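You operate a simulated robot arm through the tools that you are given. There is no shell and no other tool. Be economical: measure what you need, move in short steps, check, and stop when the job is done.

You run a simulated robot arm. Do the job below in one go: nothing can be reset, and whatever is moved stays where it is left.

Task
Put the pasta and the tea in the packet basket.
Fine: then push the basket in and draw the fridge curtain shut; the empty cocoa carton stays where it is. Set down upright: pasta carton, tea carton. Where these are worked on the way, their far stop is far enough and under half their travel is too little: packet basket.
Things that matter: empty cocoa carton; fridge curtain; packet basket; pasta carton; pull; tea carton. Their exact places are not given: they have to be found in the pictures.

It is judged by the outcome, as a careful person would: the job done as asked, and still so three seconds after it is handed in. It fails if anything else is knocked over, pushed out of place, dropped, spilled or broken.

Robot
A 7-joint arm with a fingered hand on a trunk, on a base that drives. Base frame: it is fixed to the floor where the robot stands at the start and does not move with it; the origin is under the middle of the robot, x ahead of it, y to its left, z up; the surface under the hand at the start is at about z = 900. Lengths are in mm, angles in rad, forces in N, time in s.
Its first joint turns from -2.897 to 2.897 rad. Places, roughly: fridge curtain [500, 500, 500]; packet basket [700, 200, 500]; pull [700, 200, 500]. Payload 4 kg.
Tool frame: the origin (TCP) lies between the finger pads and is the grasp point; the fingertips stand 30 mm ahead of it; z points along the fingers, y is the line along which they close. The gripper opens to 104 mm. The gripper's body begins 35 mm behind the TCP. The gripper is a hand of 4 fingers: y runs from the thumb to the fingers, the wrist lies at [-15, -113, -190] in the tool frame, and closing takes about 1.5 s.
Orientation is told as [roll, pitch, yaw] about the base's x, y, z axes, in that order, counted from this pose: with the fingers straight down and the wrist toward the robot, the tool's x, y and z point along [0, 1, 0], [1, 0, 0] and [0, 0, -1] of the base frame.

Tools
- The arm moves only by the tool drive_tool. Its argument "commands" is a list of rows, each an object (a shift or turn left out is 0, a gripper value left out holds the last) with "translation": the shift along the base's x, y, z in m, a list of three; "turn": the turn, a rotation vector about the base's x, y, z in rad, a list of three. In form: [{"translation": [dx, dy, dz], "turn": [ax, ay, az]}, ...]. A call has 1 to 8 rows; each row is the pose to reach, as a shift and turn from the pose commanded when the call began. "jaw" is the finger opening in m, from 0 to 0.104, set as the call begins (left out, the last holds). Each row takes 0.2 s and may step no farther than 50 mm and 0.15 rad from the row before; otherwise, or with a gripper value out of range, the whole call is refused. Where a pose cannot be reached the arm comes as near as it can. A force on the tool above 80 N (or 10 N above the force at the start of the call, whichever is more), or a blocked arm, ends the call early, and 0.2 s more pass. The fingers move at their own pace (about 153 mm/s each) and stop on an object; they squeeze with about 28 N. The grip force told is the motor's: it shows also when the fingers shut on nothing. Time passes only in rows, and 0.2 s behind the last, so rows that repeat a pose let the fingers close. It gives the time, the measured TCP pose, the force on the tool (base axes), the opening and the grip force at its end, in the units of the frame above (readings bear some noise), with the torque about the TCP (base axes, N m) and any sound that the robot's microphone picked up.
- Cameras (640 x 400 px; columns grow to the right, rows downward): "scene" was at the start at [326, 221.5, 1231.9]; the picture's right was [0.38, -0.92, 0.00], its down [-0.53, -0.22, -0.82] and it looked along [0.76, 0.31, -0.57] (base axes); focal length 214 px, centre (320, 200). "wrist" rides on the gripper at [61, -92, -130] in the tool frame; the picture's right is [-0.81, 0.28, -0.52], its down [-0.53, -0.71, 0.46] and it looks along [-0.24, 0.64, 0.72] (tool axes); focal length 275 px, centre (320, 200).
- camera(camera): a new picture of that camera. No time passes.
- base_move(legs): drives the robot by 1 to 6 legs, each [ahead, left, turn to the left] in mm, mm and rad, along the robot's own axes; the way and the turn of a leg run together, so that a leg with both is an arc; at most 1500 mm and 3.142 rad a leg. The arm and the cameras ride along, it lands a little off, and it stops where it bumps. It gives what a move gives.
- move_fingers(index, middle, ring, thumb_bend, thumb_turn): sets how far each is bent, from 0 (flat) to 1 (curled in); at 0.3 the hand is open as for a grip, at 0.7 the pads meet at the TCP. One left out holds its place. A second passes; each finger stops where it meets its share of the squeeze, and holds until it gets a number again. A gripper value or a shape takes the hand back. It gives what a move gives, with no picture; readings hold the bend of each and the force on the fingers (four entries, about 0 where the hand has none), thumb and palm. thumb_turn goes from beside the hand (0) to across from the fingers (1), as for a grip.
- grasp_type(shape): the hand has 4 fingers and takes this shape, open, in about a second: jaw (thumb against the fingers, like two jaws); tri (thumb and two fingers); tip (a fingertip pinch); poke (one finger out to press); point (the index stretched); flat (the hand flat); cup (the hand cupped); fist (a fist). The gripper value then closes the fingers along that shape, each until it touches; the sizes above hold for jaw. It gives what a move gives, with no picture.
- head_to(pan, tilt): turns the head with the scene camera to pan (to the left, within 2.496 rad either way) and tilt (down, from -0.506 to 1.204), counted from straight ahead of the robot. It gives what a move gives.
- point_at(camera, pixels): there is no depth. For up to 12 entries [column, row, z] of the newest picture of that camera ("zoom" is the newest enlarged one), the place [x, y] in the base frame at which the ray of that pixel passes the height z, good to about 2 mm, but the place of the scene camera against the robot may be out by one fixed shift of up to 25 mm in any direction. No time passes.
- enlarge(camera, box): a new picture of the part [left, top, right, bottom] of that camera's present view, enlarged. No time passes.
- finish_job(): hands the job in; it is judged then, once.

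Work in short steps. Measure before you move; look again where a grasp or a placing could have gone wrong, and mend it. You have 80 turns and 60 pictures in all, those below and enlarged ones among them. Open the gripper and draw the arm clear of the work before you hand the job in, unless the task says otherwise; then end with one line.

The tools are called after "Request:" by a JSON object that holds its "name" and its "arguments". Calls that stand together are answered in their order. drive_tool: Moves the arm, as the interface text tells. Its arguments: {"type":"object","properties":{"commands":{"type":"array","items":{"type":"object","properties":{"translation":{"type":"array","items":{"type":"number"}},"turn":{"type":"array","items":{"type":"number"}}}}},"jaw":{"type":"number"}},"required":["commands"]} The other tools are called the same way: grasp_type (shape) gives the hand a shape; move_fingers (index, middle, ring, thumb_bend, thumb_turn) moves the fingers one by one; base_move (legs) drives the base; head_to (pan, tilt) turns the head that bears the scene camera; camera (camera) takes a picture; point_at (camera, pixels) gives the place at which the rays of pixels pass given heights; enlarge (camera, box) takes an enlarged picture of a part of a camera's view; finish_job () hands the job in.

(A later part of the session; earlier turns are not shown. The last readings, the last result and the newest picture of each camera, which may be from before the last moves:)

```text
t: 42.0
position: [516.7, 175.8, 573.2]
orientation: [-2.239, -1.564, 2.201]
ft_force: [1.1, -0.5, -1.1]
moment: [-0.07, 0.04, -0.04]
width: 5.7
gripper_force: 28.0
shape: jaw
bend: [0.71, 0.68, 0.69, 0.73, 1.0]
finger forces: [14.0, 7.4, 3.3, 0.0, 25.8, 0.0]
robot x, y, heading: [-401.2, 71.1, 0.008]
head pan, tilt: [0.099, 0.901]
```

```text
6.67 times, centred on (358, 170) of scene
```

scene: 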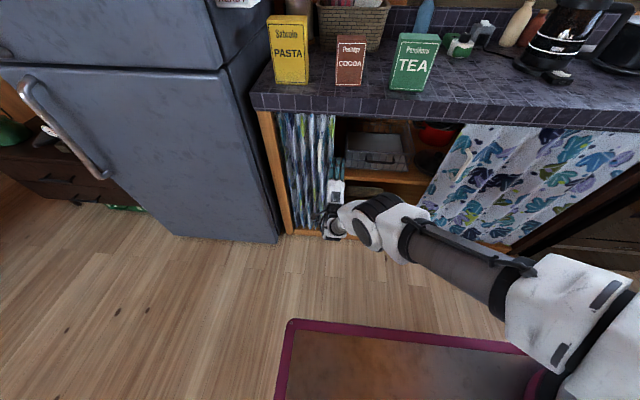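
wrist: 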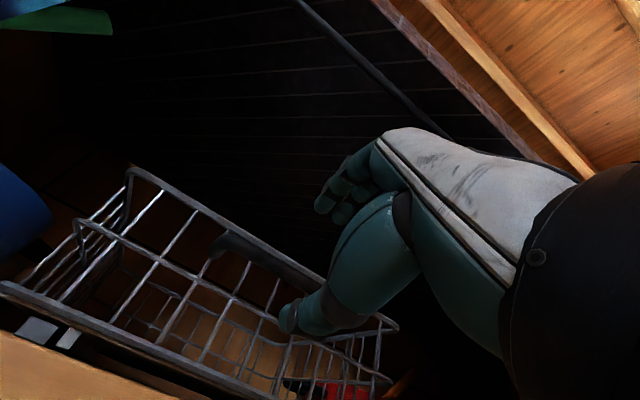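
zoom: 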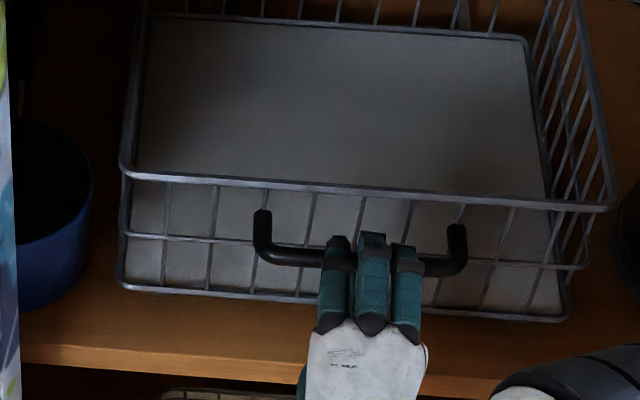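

Opening 5.7 mm, fingers lie on the bar. I test by pulling back 80 mm with the base.

Request:
{"name": "base_move", "arguments": {"legs": [[-80, 0, 0]]}}

Request:
{"name": "enlarge", "arguments": {"camera": "scene", "box": [300, 100, 460, 200]}}

```text
t: 43.0
position: [435.0, 175.3, 573.1]
orientation: [-2.248, -1.563, 2.21]
ft_force: [-1.7, 2.5, -0.3]
moment: [-0.1, 0.01, 0.02]
width: 5.6
gripper_force: 28.4
shape: jaw
bend: [0.71, 0.68, 0.69, 0.73, 1.0]
finger forces: [14.4, 7.9, 4.3, 0.0, 26.7, 0.0]
robot x, y, heading: [-478.9, 73.4, 0.002]
head pan, tilt: [0.099, 0.901]
```

```text
4.00 times, centred on (380, 150) of scene
```

zoom: 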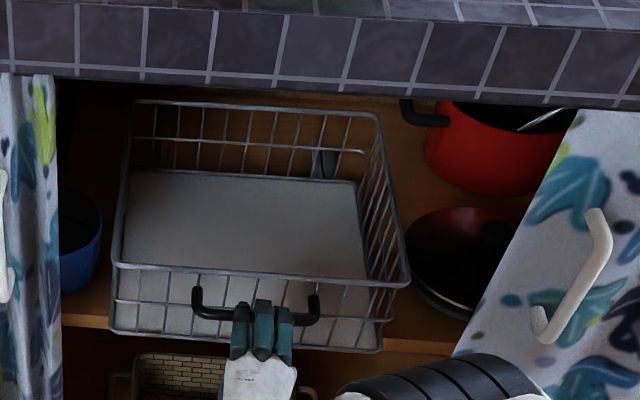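

The basket came along. Pull 100 mm more.

Request:
{"name": "base_move", "arguments": {"legs": [[-100, 0, 0]]}}

Request:
{"name": "base_move", "arguments": {"legs": [[-40, 0, 0]]}}

Request:
{"name": "camera", "arguments": {"camera": "scene"}}

```text
t: 44.2
position: [336.5, 174.7, 573.7]
orientation: [-2.244, -1.564, 2.208]
ft_force: [-2.2, 10.1, 0.1]
moment: [-0.14, -0.01, 0.14]
width: 6.0
gripper_force: 28.1
shape: jaw
bend: [0.71, 0.68, 0.69, 0.73, 1.0]
finger forces: [14.4, 8.0, 4.3, 0.1, 26.7, 0.0]
robot x, y, heading: [-577.5, 68.8, 0.007]
head pan, tilt: [0.099, 0.901]
```

```text
t: 45.0
position: [296.4, 174.7, 572.4]
orientation: [-2.249, -1.564, 2.215]
ft_force: [-0.4, 7.0, -1.5]
moment: [-0.16, 0.04, 0.11]
width: 6.0
gripper_force: 27.9
shape: jaw
bend: [0.71, 0.68, 0.69, 0.73, 1.0]
finger forces: [14.4, 7.9, 4.4, 0.0, 26.6, 0.1]
robot x, y, heading: [-618.1, 67.4, 0.007]
head pan, tilt: [0.099, 0.901]
```

```text
29 pictures are left
```

scene: 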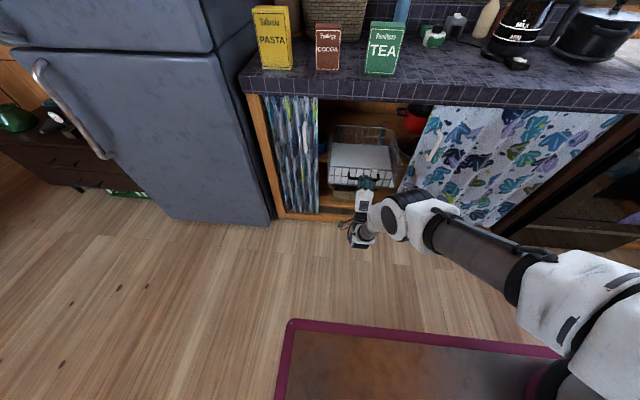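

220 mm out, still free. Pull another 40 mm and check for a stop.

Request:
{"name": "base_move", "arguments": {"legs": [[-40, 0, 0]]}}

Request:
{"name": "enlarge", "arguments": {"camera": "scene", "box": [280, 80, 440, 180]}}

```text
t: 45.9
position: [258.6, 173.1, 573.7]
orientation: [-2.255, -1.562, 2.22]
ft_force: [-2.1, 7.9, -0.1]
moment: [-0.14, 0.01, 0.11]
width: 6.1
gripper_force: 27.5
shape: jaw
bend: [0.71, 0.68, 0.69, 0.73, 1.0]
finger forces: [14.4, 8.0, 4.4, 0.0, 26.6, 0.1]
robot x, y, heading: [-657.8, 70.6, 0.001]
head pan, tilt: [0.099, 0.901]
```

```text
4.00 times, centred on (360, 130) of scene
```

zoom: 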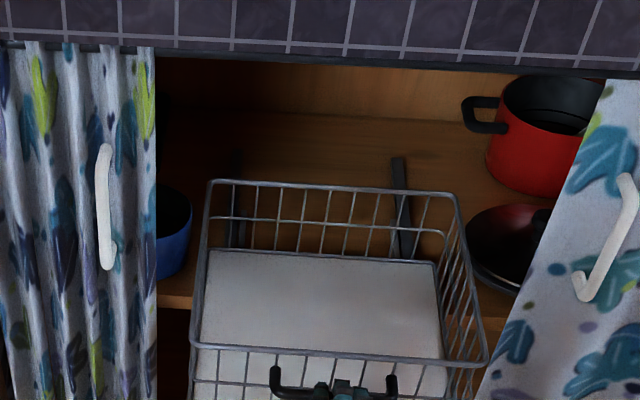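

It rides on rails. Try another 40 mm.

Request:
{"name": "base_move", "arguments": {"legs": [[-40, 0, 0]]}}

Request:
{"name": "enlarge", "arguments": {"camera": "scene", "box": [280, 80, 440, 180]}}

```text
t: 46.8
position: [216.9, 175.8, 573.1]
orientation: [-2.259, -1.562, 2.224]
ft_force: [-1.6, 4.7, 0.5]
moment: [-0.1, -0.04, 0.04]
width: 5.9
gripper_force: 28.2
shape: jaw
bend: [0.71, 0.68, 0.69, 0.73, 1.0]
finger forces: [14.6, 8.1, 4.4, 0.0, 26.5, 0.1]
robot x, y, heading: [-702.4, 71.8, -0.0]
head pan, tilt: [0.099, 0.901]
```

```text
4.00 times, centred on (360, 130) of scene
```

zoom: 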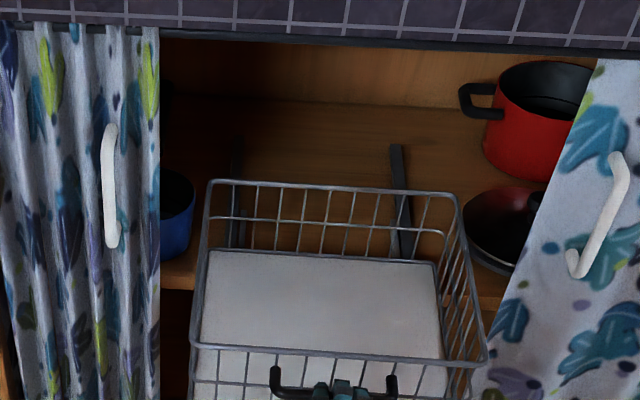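

Out ~300 mm with plenty of opening; enough. Release the bar, open to 70 and back the base off 150 mm.

Request:
{"name": "drive_tool", "arguments": {"commands": [{"translation": [0, 0, 0]}, {"translation": [0, 0, 0]}, {"translation": [0, 0, 0]}, {"translation": [0, 0, 0]}], "jaw": 0.07}}

Request:
{"name": "base_move", "arguments": {"legs": [[-200, 0, 0]]}}

Request:
{"name": "camera", "arguments": {"camera": "scene"}}

```text
t: 47.8
position: [217.6, 174.6, 573.0]
orientation: [-2.26, -1.561, 2.223]
ft_force: [1.1, 0.4, 0.5]
moment: [0.01, 0.0, 0.01]
width: 70.0
gripper_force: 0.1
shape: jaw
bend: [0.28, 0.38, 0.35, 0.6, 1.0]
finger forces: [0.0, 0.1, 0.1, 0.1, 0.0, 0.0]
robot x, y, heading: [-701.8, 69.8, 0.002]
head pan, tilt: [0.099, 0.901]
```

```text
t: 49.4
position: [17.2, 172.1, 573.5]
orientation: [-2.275, -1.561, 2.239]
ft_force: [0.7, 0.2, 0.1]
moment: [0.02, -0.01, -0.03]
width: 69.7
gripper_force: 0.0
shape: jaw
bend: [0.28, 0.38, 0.35, 0.6, 1.0]
finger forces: [0.0, 0.0, 0.1, 0.1, 0.0, 0.0]
robot x, y, heading: [-899.8, 70.6, 0.006]
head pan, tilt: [0.099, 0.901]
```

```text
26 pictures are left
```

scene: 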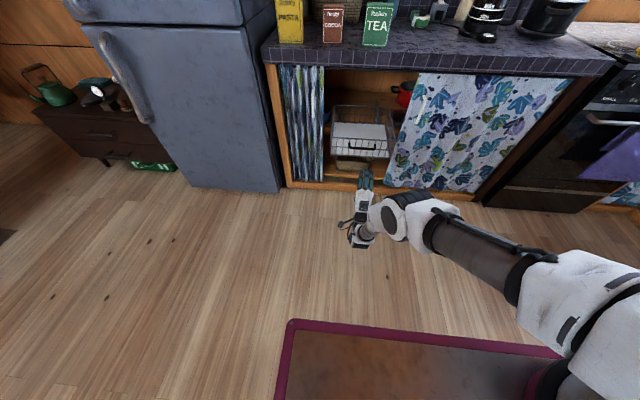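

Basket stands free and out. I turn the hand back to pointing down while raising it, in open space.

Request:
{"name": "drive_tool", "arguments": {"commands": [{"translation": [0, 0, 0.04], "turn": [0, 0.14, 0]}, {"translation": [0, 0, 0.08], "turn": [0, 0.28, 0]}, {"translation": [0, 0, 0.12], "turn": [0, 0.42, 0]}, {"translation": [0, 0, 0.16], "turn": [0, 0.56, 0]}, {"translation": [0, 0, 0.2], "turn": [0, 0.7, 0]}, {"translation": [0, 0, 0.24], "turn": [0, 0.84, 0]}, {"translation": [0, 0, 0.28], "turn": [0, 0.98, 0]}, {"translation": [0, 0, 0.32], "turn": [0, 1.12, 0]}], "jaw": 0.104}}

Request:
{"name": "drive_tool", "arguments": {"commands": [{"translation": [0, 0, 0.04], "turn": [0, 0.1, 0]}, {"translation": [0, 0, 0.08], "turn": [0, 0.2, 0]}, {"translation": [0, 0, 0.12], "turn": [0, 0.3, 0]}, {"translation": [0, 0, 0.16], "turn": [0, 0.4, 0]}, {"translation": [0, 0, 0.2], "turn": [0, 0.44, 0]}, {"translation": [0, 0, 0.24], "turn": [0, 0.44, 0]}, {"translation": [0, 0, 0.24], "turn": [0, 0.44, 0]}]}}

```text
t: 51.2
position: [16.1, 172.5, 892.9]
orientation: [-0.038, -0.453, 0.008]
ft_force: [-0.9, -0.3, 0.4]
moment: [0.01, 0.0, -0.02]
width: 104.2
gripper_force: 0.0
shape: jaw
bend: [0.3, 0.3, 0.3, 0.3, 0.98]
finger forces: [0.0, 0.0, 0.0, 0.0, 0.0, 0.1]
robot x, y, heading: [-898.0, 69.6, 0.005]
head pan, tilt: [0.099, 0.901]
```

```text
t: 52.8
position: [18.5, 172.6, 1132.6]
orientation: [-0.036, -0.014, 0.008]
ft_force: [0.9, 0.1, 0.2]
moment: [0.04, 0.01, 0.0]
width: 104.2
gripper_force: 0.1
shape: jaw
bend: [0.3, 0.3, 0.3, 0.3, 0.98]
finger forces: [0.0, 0.1, 0.0, 0.0, 0.1, 0.0]
robot x, y, heading: [-902.0, 71.2, 0.004]
head pan, tilt: [0.099, 0.901]
```

Hand down again at (18, 173, 1133). Drive the base toward the pasta in part: ahead 330, left 343, and look.

Request:
{"name": "base_move", "arguments": {"legs": [[330, 343, 0]]}}

Request:
{"name": "head_to", "arguments": {"pan": 0.1, "tilt": 0.6}}

Request:
{"name": "camera", "arguments": {"camera": "scene"}}

Request:
{"name": "camera", "arguments": {"camera": "wrist"}}

```text
t: 55.6
position: [347.9, 513.4, 1131.0]
orientation: [-0.036, -0.017, 0.006]
ft_force: [-0.1, -0.6, -0.7]
moment: [0.03, 0.0, -0.02]
width: 104.0
gripper_force: 0.1
shape: jaw
bend: [0.3, 0.3, 0.3, 0.3, 0.98]
finger forces: [0.0, 0.0, 0.1, 0.0, 0.1, 0.0]
robot x, y, heading: [-573.3, 413.8, 0.007]
head pan, tilt: [0.099, 0.901]
```

```text
t: 56.4
position: [348.3, 514.1, 1133.4]
orientation: [-0.037, -0.016, 0.006]
ft_force: [0.2, -0.1, 0.1]
moment: [-0.02, 0.02, 0.0]
width: 103.7
gripper_force: 0.1
shape: jaw
bend: [0.3, 0.3, 0.3, 0.3, 0.98]
finger forces: [0.0, 0.0, 0.0, 0.0, 0.0, 0.0]
robot x, y, heading: [-572.4, 411.8, 0.001]
head pan, tilt: [0.099, 0.6]
```

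```text
25 pictures are left
```

scene: 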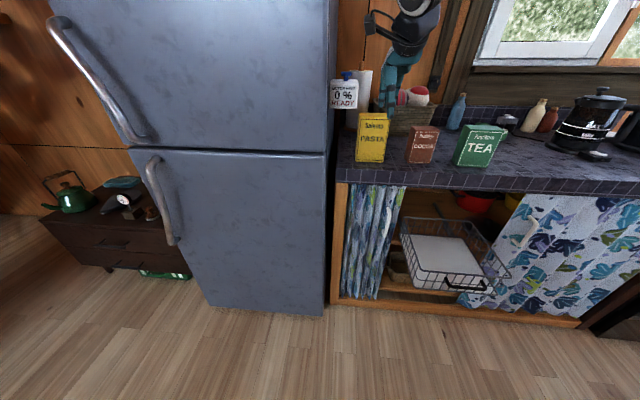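

```text
24 pictures are left
```

wrist: 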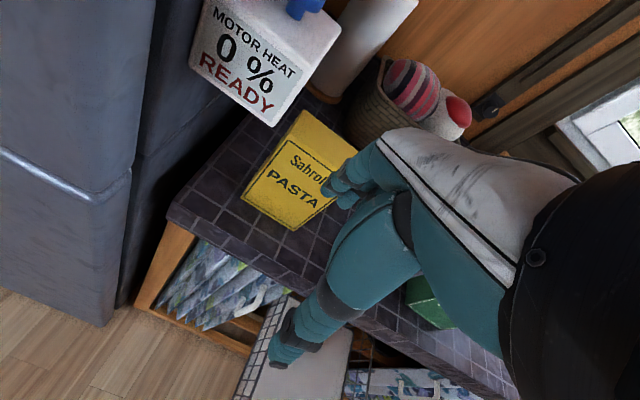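

Request:
{"name": "point_at", "arguments": {"camera": "wrist", "pixels": [[270, 126, 1100], [270, 126, 1150], [270, 126, 1200], [242, 199, 900], [291, 231, 900], [271, 144, 1050], [303, 111, 1050], [357, 150, 1050]]}}

Request:
{"name": "point_at", "arguments": {"camera": "scene", "pixels": [[355, 109, 1100], [355, 109, 1120], [355, 109, 1140], [332, 108, 1100], [332, 108, 1120], [360, 119, 1050], [387, 121, 1050], [356, 160, 900], [383, 162, 900]]}}

```text
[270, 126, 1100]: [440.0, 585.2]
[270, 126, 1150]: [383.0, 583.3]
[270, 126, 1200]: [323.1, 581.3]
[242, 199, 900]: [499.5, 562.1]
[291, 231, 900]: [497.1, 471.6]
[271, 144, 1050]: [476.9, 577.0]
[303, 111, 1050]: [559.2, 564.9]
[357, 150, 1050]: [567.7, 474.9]
```

```text
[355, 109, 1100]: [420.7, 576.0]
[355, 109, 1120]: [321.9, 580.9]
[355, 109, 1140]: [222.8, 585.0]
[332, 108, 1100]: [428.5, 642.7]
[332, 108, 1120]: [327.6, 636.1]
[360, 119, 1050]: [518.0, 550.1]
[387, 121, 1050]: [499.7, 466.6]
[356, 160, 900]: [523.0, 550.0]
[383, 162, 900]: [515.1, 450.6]
```

The meter hangs at about (447+, 585, 1094+), so I keep the hand at y≈492 for clearance. Level the hand and shift right 22 mm, then drive ahead 183.

Request:
{"name": "drive_tool", "arguments": {"commands": [{"translation": [0, -0.012, 0], "turn": [0.018, 0.008, 0]}, {"translation": [0, -0.022, 0], "turn": [0.037, 0.016, -0.004]}]}}

Request:
{"name": "base_move", "arguments": {"legs": [[182, 0, 0]]}}

Request:
{"name": "camera", "arguments": {"camera": "wrist"}}

Request:
{"name": "enlarge", "arguments": {"camera": "scene", "box": [280, 40, 440, 140]}}

```text
t: 57.0
position: [348.9, 491.5, 1131.4]
orientation: [0.0, -0.002, 0.0]
ft_force: [1.2, -0.1, -0.8]
moment: [0.01, 0.02, -0.01]
width: 104.1
gripper_force: 0.0
shape: jaw
bend: [0.3, 0.3, 0.3, 0.3, 0.98]
finger forces: [0.0, 0.0, 0.0, 0.1, 0.0, 0.1]
robot x, y, heading: [-568.1, 411.9, 0.002]
head pan, tilt: [0.099, 0.6]
```

```text
t: 58.6
position: [533.2, 488.2, 1130.8]
orientation: [0.001, 0.0, -0.004]
ft_force: [0.5, 0.0, 0.3]
moment: [-0.02, 0.01, -0.02]
width: 104.2
gripper_force: 0.0
shape: jaw
bend: [0.3, 0.3, 0.3, 0.3, 0.98]
finger forces: [0.0, 0.0, 0.1, 0.0, 0.1, 0.0]
robot x, y, heading: [-388.4, 410.4, -0.006]
head pan, tilt: [0.099, 0.6]
```

```text
23 pictures are left
```

wrist: 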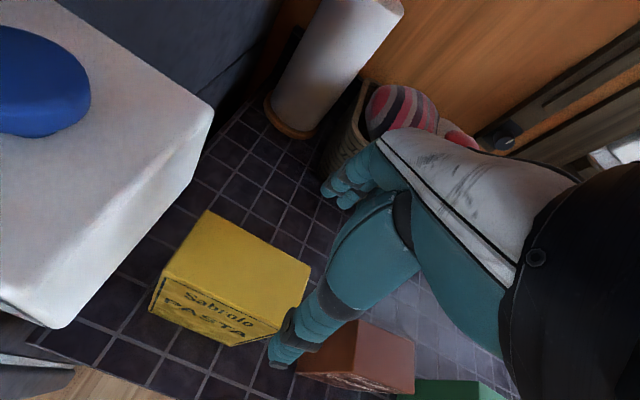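

```text
4.00 times, centred on (360, 90) of scene
```

zoom: 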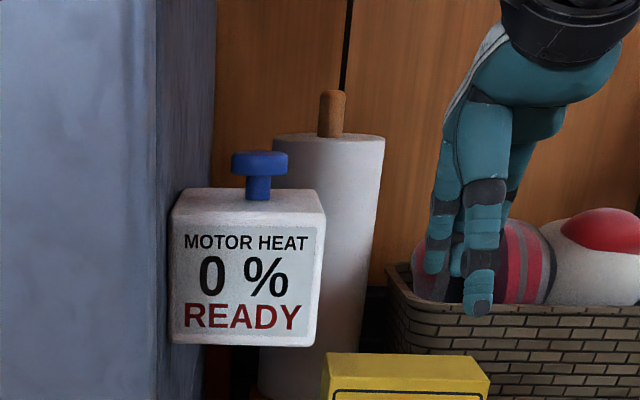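

Request:
{"name": "point_at", "arguments": {"camera": "wrist", "pixels": [[209, 211, 1052], [310, 264, 1052], [165, 277, 1052], [283, 328, 1052], [360, 321, 1025], [415, 341, 1025], [296, 366, 1025], [209, 107, 1190], [60, 328, 1095]]}}

```text
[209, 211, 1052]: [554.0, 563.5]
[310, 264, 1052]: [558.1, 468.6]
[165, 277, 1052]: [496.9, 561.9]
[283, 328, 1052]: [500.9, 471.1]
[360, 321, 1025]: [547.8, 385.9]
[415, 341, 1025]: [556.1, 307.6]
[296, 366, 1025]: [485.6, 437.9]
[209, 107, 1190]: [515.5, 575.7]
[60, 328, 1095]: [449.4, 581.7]
```

Pasta spans x 499–556, y 466–563. Descend to z≈1027 at (528, 492), then close.

Request:
{"name": "drive_tool", "arguments": {"commands": [{"translation": [-0.005, 0.004, -0.02]}, {"translation": [-0.005, 0.004, -0.045]}, {"translation": [-0.005, 0.004, -0.07]}, {"translation": [-0.005, 0.004, -0.09]}, {"translation": [-0.005, 0.004, -0.104]}]}}

Request:
{"name": "drive_tool", "arguments": {"commands": [{"translation": [0, 0, 0]}, {"translation": [0, 0, 0]}, {"translation": [0, 0, 0]}, {"translation": [0, 0, 0]}, {"translation": [0, 0, 0]}, {"translation": [0, 0, 0]}, {"translation": [0, 0, 0]}], "jaw": 0}}

Request:
{"name": "camera", "arguments": {"camera": "scene"}}

```text
t: 59.8
position: [528.6, 493.6, 1027.3]
orientation: [0.002, -0.001, -0.003]
ft_force: [-0.7, -0.3, 0.5]
moment: [0.04, 0.0, -0.02]
width: 103.8
gripper_force: 0.1
shape: jaw
bend: [0.3, 0.3, 0.3, 0.3, 0.98]
finger forces: [0.0, 0.0, 0.0, 0.1, 1.0, 0.0]
robot x, y, heading: [-387.9, 408.0, -0.004]
head pan, tilt: [0.099, 0.6]
```

```text
t: 61.4
position: [528.6, 492.9, 1028.1]
orientation: [0.001, -0.003, -0.005]
ft_force: [3.0, 0.7, 9.4]
moment: [-0.07, -0.6, 0.07]
width: 66.2
gripper_force: 28.1
shape: jaw
bend: [0.74, 0.49, 0.45, 0.47, 0.98]
finger forces: [17.7, 10.2, 3.9, 0.0, 31.2, 0.0]
robot x, y, heading: [-384.5, 411.8, -0.003]
head pan, tilt: [0.099, 0.6]
```

```text
21 pictures are left
```

scene: 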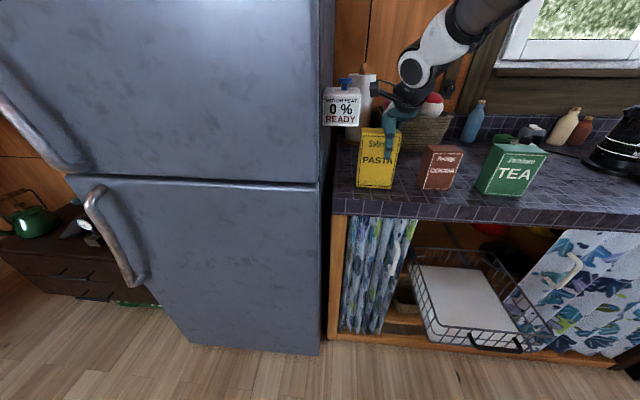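

Pasta gripped (66 mm). Lift 15 mm straight, then 30 mm right and up a further 20 mm to stay clear of the meter and cocoa.

Request:
{"name": "drive_tool", "arguments": {"commands": [{"translation": [0, 0, 0.015]}, {"translation": [0, -0.015, 0.025]}, {"translation": [0, -0.03, 0.035]}, {"translation": [0, -0.03, 0.04]}]}}

Request:
{"name": "enlarge", "arguments": {"camera": "scene", "box": [320, 60, 480, 210]}}

```text
t: 62.4
position: [527.7, 462.2, 1065.4]
orientation: [0.0, 0.002, -0.004]
ft_force: [0.4, 0.3, -3.3]
moment: [-0.08, 0.01, -0.01]
width: 65.4
gripper_force: 28.0
shape: jaw
bend: [0.74, 0.5, 0.46, 0.46, 0.98]
finger forces: [16.5, 8.6, 3.4, 0.0, 29.6, 0.0]
robot x, y, heading: [-383.0, 412.2, 0.001]
head pan, tilt: [0.099, 0.6]
```

```text
2.67 times, centred on (400, 135) of scene
```

zoom: 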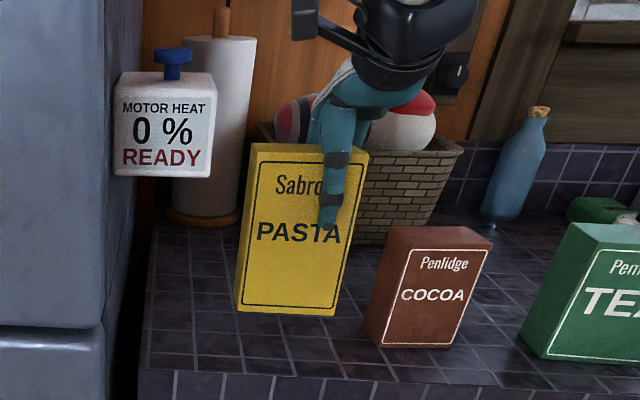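

Upright lift, weight ≈3.3 N. Drive back 183, then right 240, over the basket; tilt the head to measure it.

Request:
{"name": "base_move", "arguments": {"legs": [[-183, 0, 0], [0, -240, 0]]}}

Request:
{"name": "head_to", "arguments": {"pan": 0.1, "tilt": 0.8}}

Request:
{"name": "camera", "arguments": {"camera": "scene"}}

Request:
{"name": "camera", "arguments": {"camera": "wrist"}}

```text
t: 65.3
position: [345.1, 219.4, 1067.5]
orientation: [0.002, 0.001, -0.003]
ft_force: [0.6, 0.5, -2.9]
moment: [-0.07, -0.04, 0.02]
width: 65.3
gripper_force: 28.0
shape: jaw
bend: [0.74, 0.5, 0.46, 0.46, 0.98]
finger forces: [16.4, 8.7, 3.6, 0.0, 29.7, 0.0]
robot x, y, heading: [-563.7, 165.2, 0.002]
head pan, tilt: [0.099, 0.6]
```

```text
t: 66.0
position: [343.5, 218.3, 1067.3]
orientation: [0.0, 0.0, -0.004]
ft_force: [0.4, 0.2, -3.3]
moment: [-0.06, -0.02, -0.02]
width: 65.5
gripper_force: 27.8
shape: jaw
bend: [0.74, 0.5, 0.46, 0.46, 0.98]
finger forces: [16.6, 8.9, 3.6, 0.1, 29.7, 0.0]
robot x, y, heading: [-569.5, 166.8, 0.006]
head pan, tilt: [0.099, 0.799]
```

```text
19 pictures are left
```

scene: 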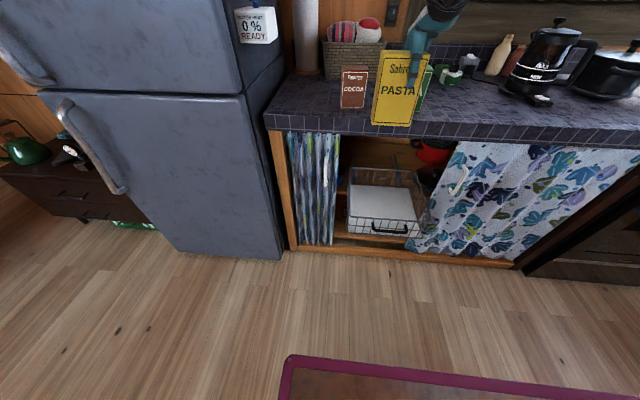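

```text
18 pictures are left
```

wrist: 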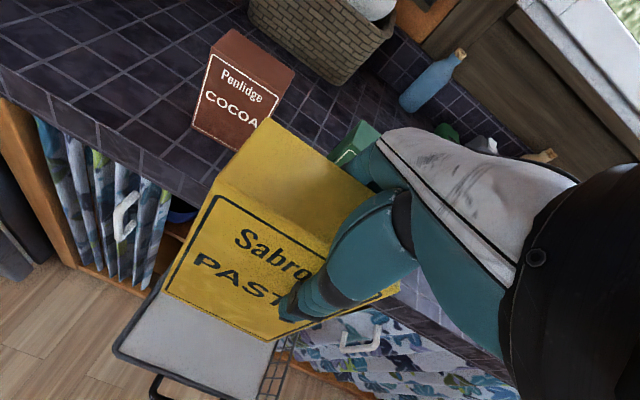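

Request:
{"name": "enlarge", "arguments": {"camera": "scene", "box": [330, 155, 442, 245]}}

Request:
{"name": "enlarge", "arguments": {"camera": "wrist", "box": [100, 240, 310, 400]}}

```text
4.44 times, centred on (386, 200) of scene
```

zoom: 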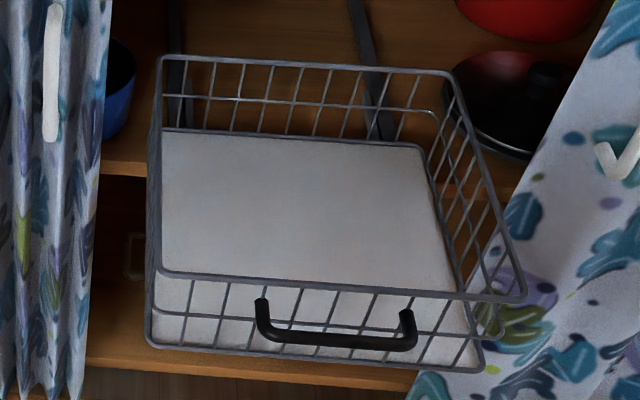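

```text
2.50 times, centred on (205, 320) of wrist
```

zoom: 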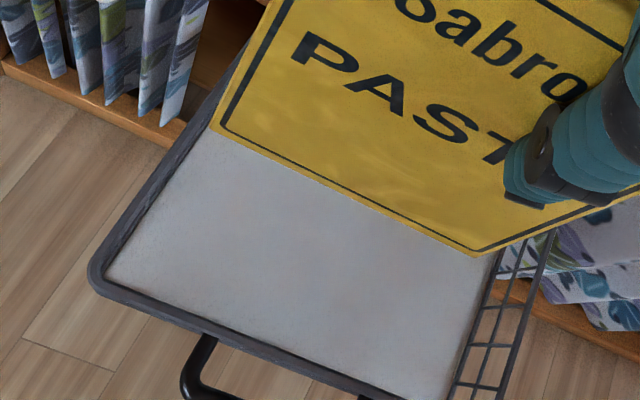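

Request:
{"name": "point_at", "arguments": {"camera": "zoom", "pixels": [[92, 283, 600], [92, 283, 615], [92, 283, 630], [215, 130, 615], [545, 240, 615], [500, 395, 615], [107, 280, 530], [490, 260, 530], [445, 395, 530], [360, 390, 615]]}}

Request:
{"name": "point_at", "arguments": {"camera": "scene", "pixels": [[350, 215.75, 600], [350, 215.75, 615], [350, 215.75, 630], [431.45, 222.05, 615], [350, 168.05, 615], [415.7, 171.4, 615], [347.75, 231.5, 510], [347.75, 231.5, 530], [422.45, 237.8, 510], [350, 184.25, 520], [409.2, 188.3, 520]]}}

```text
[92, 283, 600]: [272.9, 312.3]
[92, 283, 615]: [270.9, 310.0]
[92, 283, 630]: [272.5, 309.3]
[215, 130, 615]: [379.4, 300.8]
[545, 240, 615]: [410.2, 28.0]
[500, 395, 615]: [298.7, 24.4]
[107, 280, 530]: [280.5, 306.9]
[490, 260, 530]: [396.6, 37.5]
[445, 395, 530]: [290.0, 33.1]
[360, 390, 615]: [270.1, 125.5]
```

```text
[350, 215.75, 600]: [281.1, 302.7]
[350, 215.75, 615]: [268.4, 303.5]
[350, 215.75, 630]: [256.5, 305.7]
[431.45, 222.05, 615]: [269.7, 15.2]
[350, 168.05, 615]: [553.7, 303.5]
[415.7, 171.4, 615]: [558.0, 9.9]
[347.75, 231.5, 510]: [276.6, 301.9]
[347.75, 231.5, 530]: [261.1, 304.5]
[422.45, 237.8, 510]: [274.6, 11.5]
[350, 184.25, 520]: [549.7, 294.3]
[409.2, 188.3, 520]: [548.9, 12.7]
```

Basket interior: x 275–550, y 30–303, rim z≈615, floor ≈520. Pasta would be at y 191–289, x 307–365. Descend 330 mm first.

Request:
{"name": "drive_tool", "arguments": {"commands": [{"translation": [-0.008, 0, -0.04]}, {"translation": [-0.008, 0, -0.08]}, {"translation": [-0.008, 0, -0.12]}, {"translation": [-0.008, 0, -0.16]}, {"translation": [-0.008, 0, -0.2]}, {"translation": [-0.008, 0, -0.24]}, {"translation": [-0.008, 0, -0.28]}, {"translation": [-0.008, 0, -0.32]}]}}

Request:
{"name": "enlarge", "arguments": {"camera": "scene", "box": [306, 125, 466, 245]}}

```text
t: 67.8
position: [335.6, 218.4, 745.8]
orientation: [0.001, 0.0, -0.004]
ft_force: [0.2, -0.2, -1.8]
moment: [-0.07, -0.04, -0.01]
width: 65.3
gripper_force: 28.1
shape: jaw
bend: [0.74, 0.5, 0.46, 0.46, 0.98]
finger forces: [16.4, 8.6, 3.5, 0.0, 29.2, 0.0]
robot x, y, heading: [-570.7, 166.3, -0.0]
head pan, tilt: [0.099, 0.799]
```

```text
3.33 times, centred on (386, 185) of scene
```

zoom: 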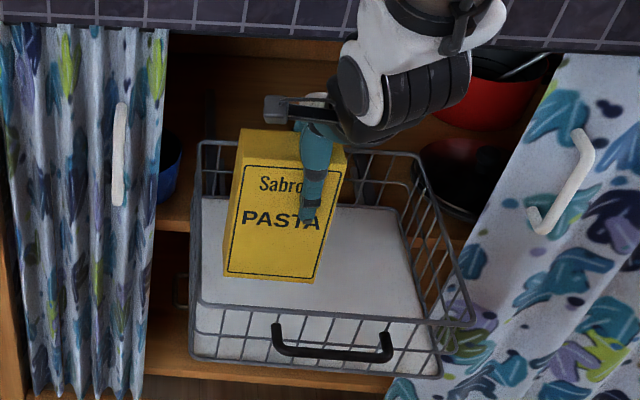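

All good; continue down 75 mm, then in small steps to contact.

Request:
{"name": "drive_tool", "arguments": {"commands": [{"translation": [0, 0, -0.03]}, {"translation": [0, 0, -0.06]}, {"translation": [0, 0, -0.08]}, {"translation": [0, 0, -0.085]}]}}

Request:
{"name": "drive_tool", "arguments": {"commands": [{"translation": [0, 0, -0.003]}, {"translation": [0, 0, -0.006]}, {"translation": [0, 0, -0.009]}, {"translation": [0, 0, -0.012]}]}}

```text
t: 68.8
position: [334.8, 219.2, 661.8]
orientation: [0.0, 0.0, -0.003]
ft_force: [-0.6, -0.4, -3.0]
moment: [-0.06, -0.01, -0.05]
width: 65.2
gripper_force: 28.0
shape: jaw
bend: [0.74, 0.5, 0.46, 0.46, 0.98]
finger forces: [16.3, 8.5, 3.6, 0.0, 29.0, 0.1]
robot x, y, heading: [-571.2, 166.4, 0.002]
head pan, tilt: [0.099, 0.799]
```

```text
t: 69.8
position: [336.0, 217.8, 650.0]
orientation: [0.002, 0.001, -0.001]
ft_force: [0.1, 0.7, -3.3]
moment: [-0.08, -0.04, 0.02]
width: 65.3
gripper_force: 28.4
shape: jaw
bend: [0.74, 0.5, 0.46, 0.46, 0.98]
finger forces: [16.4, 8.4, 3.5, 0.0, 29.0, 0.0]
robot x, y, heading: [-567.9, 165.9, -0.003]
head pan, tilt: [0.099, 0.799]
```

No contact yet (fz still −3.3). Continue in 3 mm steps.

Request:
{"name": "drive_tool", "arguments": {"commands": [{"translation": [0, 0, -0.003]}, {"translation": [0, 0, -0.006]}, {"translation": [0, 0, -0.009]}]}}

```text
t: 70.6
position: [336.9, 218.9, 641.2]
orientation: [0.002, -0.001, -0.003]
ft_force: [-0.3, 0.2, -2.4]
moment: [-0.08, -0.02, -0.02]
width: 65.1
gripper_force: 28.0
shape: jaw
bend: [0.74, 0.5, 0.46, 0.46, 0.98]
finger forces: [16.3, 8.4, 3.4, 0.0, 29.0, 0.0]
robot x, y, heading: [-570.9, 166.1, 0.002]
head pan, tilt: [0.099, 0.799]
```

Request:
{"name": "drive_tool", "arguments": {"commands": [{"translation": [0, 0, -0.003]}, {"translation": [0, 0, -0.006]}, {"translation": [0, 0, -0.009]}]}}

```text
t: 71.4
position: [336.2, 218.5, 632.7]
orientation: [-0.001, -0.001, -0.004]
ft_force: [-0.1, 0.2, -2.9]
moment: [-0.06, -0.04, 0.02]
width: 65.3
gripper_force: 27.8
shape: jaw
bend: [0.74, 0.5, 0.46, 0.46, 0.98]
finger forces: [16.3, 8.6, 3.5, 0.1, 28.9, 0.1]
robot x, y, heading: [-568.2, 168.3, -0.003]
head pan, tilt: [0.099, 0.799]
```

Request:
{"name": "drive_tool", "arguments": {"commands": [{"translation": [0, 0, -0.003]}, {"translation": [0, 0, -0.006]}, {"translation": [0, 0, -0.009]}]}}

Request:
{"name": "enlarge", "arguments": {"camera": "scene", "box": [326, 145, 446, 245]}}

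```text
t: 72.2
position: [337.2, 217.5, 626.2]
orientation: [0.002, -0.006, -0.005]
ft_force: [0.0, -1.7, 16.2]
moment: [-0.06, -0.25, 0.06]
width: 64.8
gripper_force: 28.3
shape: jaw
bend: [0.74, 0.5, 0.46, 0.46, 0.98]
finger forces: [17.5, 9.4, 4.2, 0.1, 34.4, 0.1]
robot x, y, heading: [-571.6, 169.3, 0.0]
head pan, tilt: [0.099, 0.799]
```

```text
4.00 times, centred on (386, 195) of scene
```

zoom: 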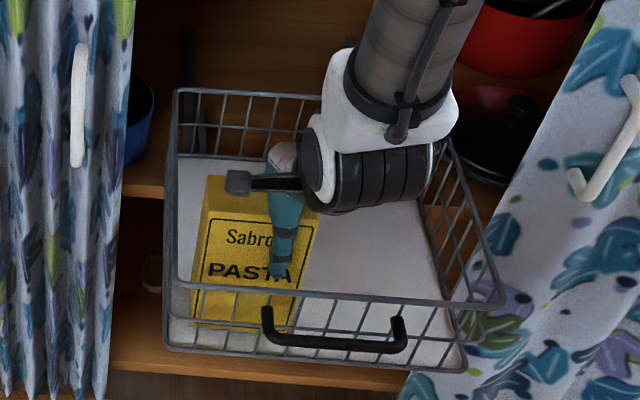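

Contact (fz +16) with pasta standing on the basket floor. Open only to 84 mm so the thumb stays clear of the front rim, then lift.

Request:
{"name": "drive_tool", "arguments": {"commands": [{"translation": [0, 0, 0]}, {"translation": [0, 0, 0]}, {"translation": [0, 0, 0]}, {"translation": [0, 0, 0]}], "jaw": 0.084}}

Request:
{"name": "drive_tool", "arguments": {"commands": [{"translation": [0, 0, 0.03]}, {"translation": [0, 0, 0.07]}, {"translation": [0, 0, 0.12]}, {"translation": [0, 0, 0.17]}, {"translation": [0, 0, 0.22]}, {"translation": [0, 0, 0.27]}, {"translation": [0, 0, 0.32]}, {"translation": [0, 0, 0.37]}]}}

Request:
{"name": "drive_tool", "arguments": {"commands": [{"translation": [0, 0, 0.04]}, {"translation": [0, 0, 0.08]}, {"translation": [0, 0, 0.12]}], "jaw": 0.104}}

Request:
{"name": "enlarge", "arguments": {"camera": "scene", "box": [306, 65, 466, 245]}}

```text
t: 73.2
position: [335.3, 216.8, 623.4]
orientation: [-0.001, 0.001, -0.002]
ft_force: [-1.1, -0.3, -0.1]
moment: [-0.05, -0.01, 0.01]
width: 83.9
gripper_force: 0.0
shape: jaw
bend: [0.27, 0.34, 0.32, 0.49, 0.99]
finger forces: [0.1, 0.0, 0.1, 0.0, 0.6, 0.1]
robot x, y, heading: [-568.4, 165.6, -0.003]
head pan, tilt: [0.099, 0.799]
```

```text
t: 75.0
position: [336.0, 217.4, 992.4]
orientation: [0.001, 0.002, -0.003]
ft_force: [-0.1, -0.2, -0.4]
moment: [0.0, -0.03, 0.02]
width: 83.7
gripper_force: 0.1
shape: jaw
bend: [0.27, 0.34, 0.32, 0.49, 0.99]
finger forces: [0.0, 0.0, 0.0, 0.0, 0.1, 0.0]
robot x, y, heading: [-568.0, 167.7, -0.001]
head pan, tilt: [0.099, 0.799]
```

```text
t: 75.8
position: [335.8, 217.1, 1115.3]
orientation: [-0.002, 0.003, -0.004]
ft_force: [-0.4, 0.7, 0.4]
moment: [-0.02, 0.01, 0.0]
width: 103.7
gripper_force: 0.1
shape: jaw
bend: [0.3, 0.3, 0.3, 0.3, 0.98]
finger forces: [0.0, 0.1, 0.1, 0.0, 0.0, 0.1]
robot x, y, heading: [-569.8, 165.2, 0.001]
head pan, tilt: [0.099, 0.799]
```

```text
2.22 times, centred on (386, 155) of scene
```

zoom: 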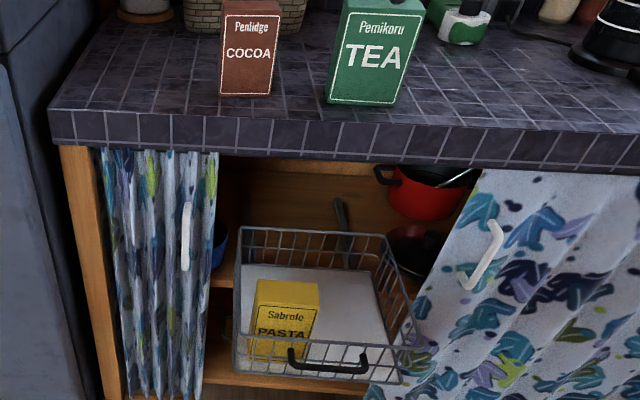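

Pasta stands upright in the basket. Drive over the tea: ahead 190, right 60, and view.

Request:
{"name": "base_move", "arguments": {"legs": [[190, -60, 0]]}}

Request:
{"name": "camera", "arguments": {"camera": "wrist"}}

```text
t: 77.4
position: [524.8, 158.8, 1114.5]
orientation: [0.002, 0.001, -0.005]
ft_force: [-0.9, -0.8, -1.2]
moment: [-0.01, 0.0, -0.02]
width: 103.8
gripper_force: 0.0
shape: jaw
bend: [0.3, 0.3, 0.3, 0.3, 0.98]
finger forces: [0.0, 0.0, 0.0, 0.1, 0.0, 0.1]
robot x, y, heading: [-379.4, 107.4, 0.001]
head pan, tilt: [0.099, 0.799]
```

```text
12 pictures are left
```

wrist: 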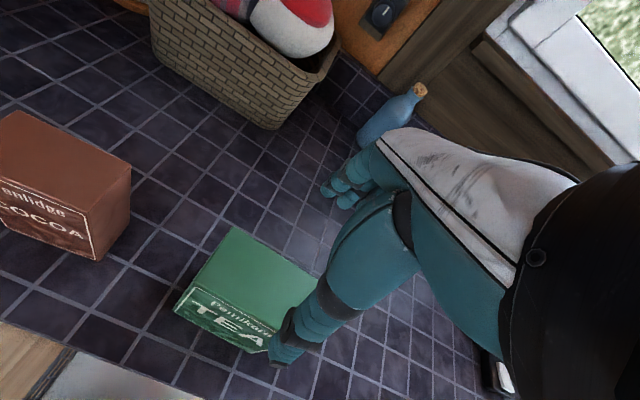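

Request:
{"name": "point_at", "arguments": {"camera": "wrist", "pixels": [[237, 226, 1025], [190, 287, 1025], [316, 272, 1025], [275, 330, 1025], [174, 307, 900], [240, 352, 900]]}}

```text
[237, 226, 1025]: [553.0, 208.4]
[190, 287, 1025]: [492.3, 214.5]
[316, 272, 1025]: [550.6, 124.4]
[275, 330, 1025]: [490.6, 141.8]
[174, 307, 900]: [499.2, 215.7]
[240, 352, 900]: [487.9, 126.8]
```

Tea is x≈494–553, y≈107–212, top ≈1024. Descend to z≈1001 at current x,y and close.

Request:
{"name": "drive_tool", "arguments": {"commands": [{"translation": [-0.001, 0, -0.03]}, {"translation": [-0.001, 0, -0.06]}, {"translation": [-0.001, 0, -0.085]}, {"translation": [-0.001, 0, -0.1]}, {"translation": [-0.001, 0, -0.112]}]}}

Request:
{"name": "drive_tool", "arguments": {"commands": [{"translation": [0, 0, 0]}, {"translation": [0, 0, 0]}, {"translation": [0, 0, 0]}, {"translation": [0, 0, 0]}, {"translation": [0, 0, 0]}, {"translation": [0, 0, 0]}, {"translation": [0, 0, 0]}], "jaw": 0}}

Request:
{"name": "drive_tool", "arguments": {"commands": [{"translation": [0, 0, 0.01]}, {"translation": [0, 0, 0.03]}, {"translation": [0, 0, 0.045]}, {"translation": [0, 0, 0.045]}]}}

Request:
{"name": "camera", "arguments": {"camera": "scene"}}

```text
t: 78.6
position: [524.1, 158.3, 1001.9]
orientation: [0.002, 0.001, -0.006]
ft_force: [-1.8, -1.0, 2.3]
moment: [0.02, 0.05, 0.01]
width: 103.9
gripper_force: 0.0
shape: jaw
bend: [0.3, 0.3, 0.3, 0.3, 0.98]
finger forces: [0.1, 0.1, 0.0, 0.1, 2.4, 0.0]
robot x, y, heading: [-383.8, 106.9, -0.003]
head pan, tilt: [0.099, 0.799]
```

```text
t: 80.2
position: [525.5, 158.1, 1002.4]
orientation: [0.001, -0.002, -0.005]
ft_force: [2.7, -0.4, 15.5]
moment: [-0.02, -0.61, 0.12]
width: 63.0
gripper_force: 27.6
shape: jaw
bend: [0.74, 0.51, 0.48, 0.48, 0.98]
finger forces: [18.6, 11.4, 4.5, 0.1, 36.8, 0.0]
robot x, y, heading: [-381.4, 110.1, -0.007]
head pan, tilt: [0.099, 0.799]
```

```text
t: 81.2
position: [524.7, 156.8, 1047.9]
orientation: [0.001, 0.003, -0.006]
ft_force: [-0.5, 0.0, 0.2]
moment: [0.0, -0.01, 0.0]
width: 62.3
gripper_force: 28.0
shape: jaw
bend: [0.73, 0.52, 0.49, 0.47, 0.98]
finger forces: [16.7, 9.3, 3.4, 0.0, 32.5, 0.1]
robot x, y, heading: [-379.4, 108.6, -0.004]
head pan, tilt: [0.099, 0.799]
```

```text
11 pictures are left
```

scene: 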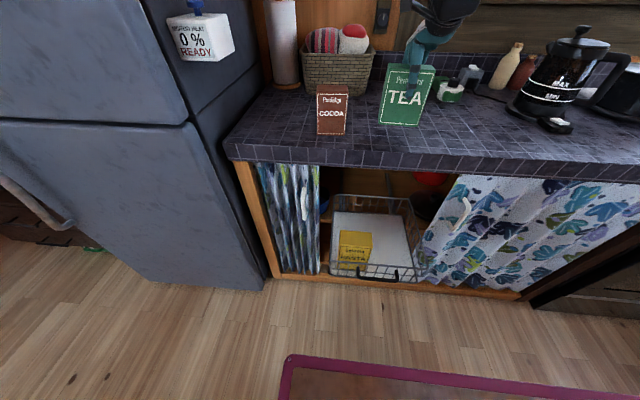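

Tea lifted upright. Back 189 then right 60, and descend over the right half of the basket.

Request:
{"name": "base_move", "arguments": {"legs": [[-189, 0, 0.004], [0, -60, 0]]}}

```text
t: 83.3
position: [336.6, 103.8, 1046.6]
orientation: [0.0, 0.001, 0.002]
ft_force: [-0.8, -0.5, -1.8]
moment: [0.0, 0.02, 0.01]
width: 62.3
gripper_force: 27.7
shape: jaw
bend: [0.73, 0.52, 0.49, 0.47, 0.98]
finger forces: [16.8, 9.3, 3.6, 0.0, 32.7, 0.0]
robot x, y, heading: [-561.1, 46.8, 0.003]
head pan, tilt: [0.099, 0.799]
```

Descend 390 mm in two calls with a 4 mm trim to the right.

Request:
{"name": "drive_tool", "arguments": {"commands": [{"translation": [0, -0.004, -0.045]}, {"translation": [0, -0.004, -0.09]}, {"translation": [0, -0.004, -0.135]}, {"translation": [0, -0.004, -0.18]}, {"translation": [0, -0.004, -0.225]}, {"translation": [0, -0.004, -0.27]}, {"translation": [0, -0.004, -0.31]}, {"translation": [0, -0.004, -0.34]}]}}

Request:
{"name": "enlarge", "arguments": {"camera": "scene", "box": [300, 140, 480, 260]}}

```text
t: 85.1
position: [337.6, 99.8, 706.7]
orientation: [0.002, -0.001, 0.001]
ft_force: [0.5, -0.5, -1.3]
moment: [0.01, -0.03, 0.01]
width: 62.2
gripper_force: 27.8
shape: jaw
bend: [0.73, 0.52, 0.5, 0.47, 0.98]
finger forces: [16.5, 9.1, 3.5, 0.0, 32.0, 0.0]
robot x, y, heading: [-565.8, 47.8, 0.009]
head pan, tilt: [0.099, 0.799]
```

```text
3.33 times, centred on (390, 200) of scene
```

zoom: 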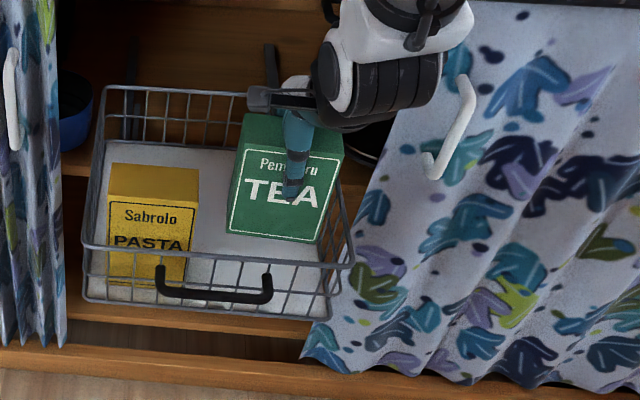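

Shift 10 mm left for wall clearance, then lower.

Request:
{"name": "drive_tool", "arguments": {"commands": [{"translation": [0, 0.01, 0]}, {"translation": [0, 0.01, -0.03]}, {"translation": [0, 0.01, -0.06]}, {"translation": [0, 0.01, -0.085]}, {"translation": [0, 0.01, -0.095]}]}}

Request:
{"name": "drive_tool", "arguments": {"commands": [{"translation": [0, 0, -0.003]}, {"translation": [0, 0, -0.006]}, {"translation": [0, 0, -0.009]}]}}

```text
t: 86.3
position: [337.0, 108.4, 613.3]
orientation: [0.002, 0.001, 0.001]
ft_force: [-0.7, 1.1, -1.0]
moment: [-0.02, 0.0, -0.02]
width: 62.0
gripper_force: 28.0
shape: jaw
bend: [0.73, 0.52, 0.5, 0.47, 0.98]
finger forces: [16.5, 9.1, 3.5, 0.0, 31.9, 0.1]
robot x, y, heading: [-565.3, 46.0, 0.006]
head pan, tilt: [0.099, 0.799]
```

```text
t: 87.1
position: [337.7, 108.2, 602.4]
orientation: [-0.001, 0.0, 0.003]
ft_force: [-0.8, 0.8, -0.9]
moment: [-0.03, 0.03, 0.03]
width: 62.0
gripper_force: 28.2
shape: jaw
bend: [0.73, 0.52, 0.5, 0.47, 0.98]
finger forces: [16.5, 9.0, 3.5, 0.0, 31.9, 0.1]
robot x, y, heading: [-567.8, 48.5, 0.005]
head pan, tilt: [0.099, 0.799]
```

Request:
{"name": "drive_tool", "arguments": {"commands": [{"translation": [0, 0, -0.003]}, {"translation": [0, 0, -0.005]}]}}

```text
t: 87.7
position: [339.0, 109.0, 599.8]
orientation: [0.002, -0.006, 0.003]
ft_force: [-1.2, -1.2, 19.6]
moment: [-0.11, -0.26, 0.0]
width: 61.8
gripper_force: 28.3
shape: jaw
bend: [0.73, 0.52, 0.5, 0.47, 0.98]
finger forces: [18.0, 10.4, 4.3, 0.1, 39.0, 0.0]
robot x, y, heading: [-567.3, 48.2, 0.006]
head pan, tilt: [0.099, 0.799]
```

Tea stands on the floor (fz +20). Open to 84 mm, lift 150, then more, then back away.

Request:
{"name": "drive_tool", "arguments": {"commands": [{"translation": [0, 0, 0]}, {"translation": [0, 0, 0]}, {"translation": [0, 0, 0]}, {"translation": [0, 0, 0]}], "jaw": 0.084}}

Request:
{"name": "drive_tool", "arguments": {"commands": [{"translation": [0, 0, 0.03]}, {"translation": [0, 0, 0.07]}, {"translation": [0, 0, 0.12]}, {"translation": [0, 0, 0.17]}, {"translation": [0, 0, 0.22]}, {"translation": [0, 0, 0.26]}, {"translation": [0, 0, 0.29]}]}}

Request:
{"name": "base_move", "arguments": {"legs": [[-330, 40, 0]]}}

Request:
{"name": "enlarge", "arguments": {"camera": "scene", "box": [280, 60, 440, 220]}}

```text
t: 88.7
position: [337.1, 108.5, 599.1]
orientation: [0.0, 0.001, 0.001]
ft_force: [0.7, -0.3, 0.4]
moment: [0.0, 0.01, -0.03]
width: 83.9
gripper_force: 0.0
shape: jaw
bend: [0.27, 0.34, 0.32, 0.49, 0.99]
finger forces: [0.1, 0.0, 0.1, 0.0, 0.3, 0.0]
robot x, y, heading: [-565.4, 51.9, 0.003]
head pan, tilt: [0.099, 0.799]
```

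```text
t: 90.3
position: [334.5, 109.2, 888.1]
orientation: [0.0, 0.001, 0.003]
ft_force: [-0.3, -0.2, -0.2]
moment: [0.02, 0.0, 0.03]
width: 83.7
gripper_force: 0.2
shape: jaw
bend: [0.27, 0.34, 0.32, 0.49, 0.99]
finger forces: [0.0, 0.0, 0.1, 0.1, 0.0, 0.0]
robot x, y, heading: [-569.2, 45.7, 0.005]
head pan, tilt: [0.099, 0.799]
```

```text
t: 92.5
position: [5.3, 151.4, 888.5]
orientation: [0.0, 0.001, 0.007]
ft_force: [0.4, 0.1, -0.4]
moment: [0.01, -0.02, -0.01]
width: 83.9
gripper_force: 0.1
shape: jaw
bend: [0.27, 0.34, 0.32, 0.49, 0.99]
finger forces: [0.0, 0.1, 0.1, 0.0, 0.1, 0.0]
robot x, y, heading: [-892.5, 83.4, 0.01]
head pan, tilt: [0.099, 0.799]
```

```text
2.50 times, centred on (360, 140) of scene
```

zoom: 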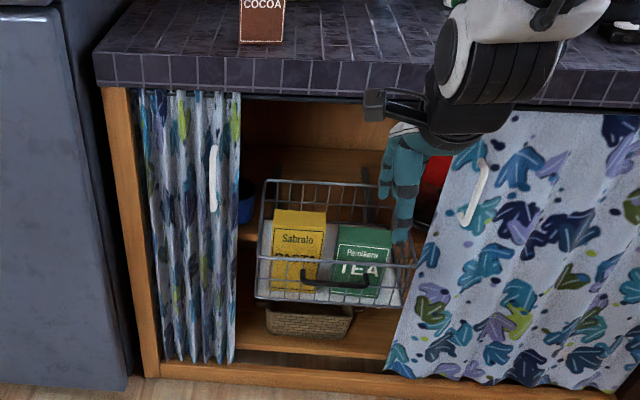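

Both cartons upright. Now pitch the hand forward again on the reverse of the earlier path, opening 70 mm.

Request:
{"name": "drive_tool", "arguments": {"commands": [{"translation": [0, 0, 0], "turn": [0, -0.113, 0]}, {"translation": [0, 0, 0], "turn": [0, -0.226, 0]}, {"translation": [0.005, 0.01, 0], "turn": [0, -0.34, 0]}, {"translation": [0.01, 0.02, 0], "turn": [0, -0.453, 0]}], "jaw": 0.07}}

Request:
{"name": "drive_tool", "arguments": {"commands": [{"translation": [0, 0, -0.04], "turn": [0, -0.14, 0]}, {"translation": [0, 0, -0.08], "turn": [0, -0.28, 0]}, {"translation": [0, 0, -0.12], "turn": [0, -0.42, 0]}, {"translation": [0, 0, -0.16], "turn": [0, -0.56, 0]}, {"translation": [0, 0, -0.2], "turn": [0, -0.7, 0]}, {"translation": [0, 0, -0.24], "turn": [0, -0.84, 0]}, {"translation": [0, 0, -0.28], "turn": [0, -0.98, 0]}, {"translation": [0, 0, -0.315], "turn": [0, -1.11, 0]}]}}

```text
t: 93.5
position: [16.4, 170.2, 888.3]
orientation: [-0.003, -0.454, 0.008]
ft_force: [0.5, 0.4, 0.3]
moment: [0.01, -0.01, -0.01]
width: 70.2
gripper_force: 0.0
shape: jaw
bend: [0.28, 0.38, 0.35, 0.6, 0.99]
finger forces: [0.0, 0.0, 0.0, 0.0, 0.0, 0.0]
robot x, y, heading: [-894.3, 84.3, 0.004]
head pan, tilt: [0.099, 0.799]
```

```text
t: 95.3
position: [17.0, 169.0, 571.0]
orientation: [-0.737, -1.562, 0.735]
ft_force: [0.8, -0.6, 0.2]
moment: [-0.02, 0.0, 0.01]
width: 70.0
gripper_force: 0.1
shape: jaw
bend: [0.28, 0.38, 0.35, 0.6, 0.99]
finger forces: [0.0, 0.0, 0.0, 0.0, 0.0, 0.0]
robot x, y, heading: [-895.4, 83.0, 0.009]
head pan, tilt: [0.099, 0.799]
```

Reached (17, 169, 571). Drive ahead 198 to the bar and close.

Request:
{"name": "base_move", "arguments": {"legs": [[198, 4, 0]]}}

Request:
{"name": "enlarge", "arguments": {"camera": "scene", "box": [300, 120, 460, 240]}}

```text
t: 96.9
position: [215.0, 173.3, 571.7]
orientation: [-0.645, -1.56, 0.644]
ft_force: [-1.2, 0.5, -0.3]
moment: [0.0, 0.03, 0.0]
width: 70.1
gripper_force: 0.1
shape: jaw
bend: [0.28, 0.38, 0.35, 0.6, 0.99]
finger forces: [0.1, 0.0, 0.1, 0.0, 0.0, 0.0]
robot x, y, heading: [-697.8, 88.7, 0.012]
head pan, tilt: [0.099, 0.799]
```

```text
3.33 times, centred on (380, 180) of scene
```

zoom: 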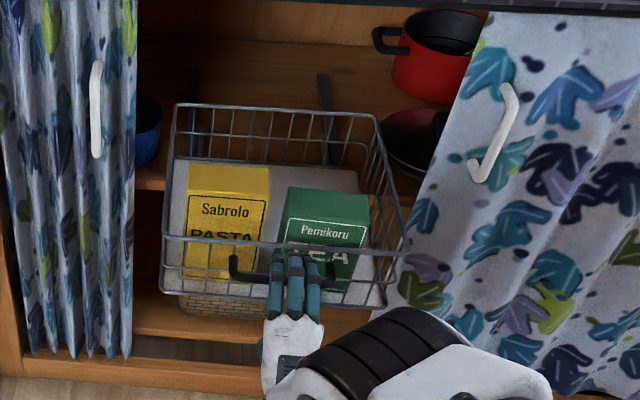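

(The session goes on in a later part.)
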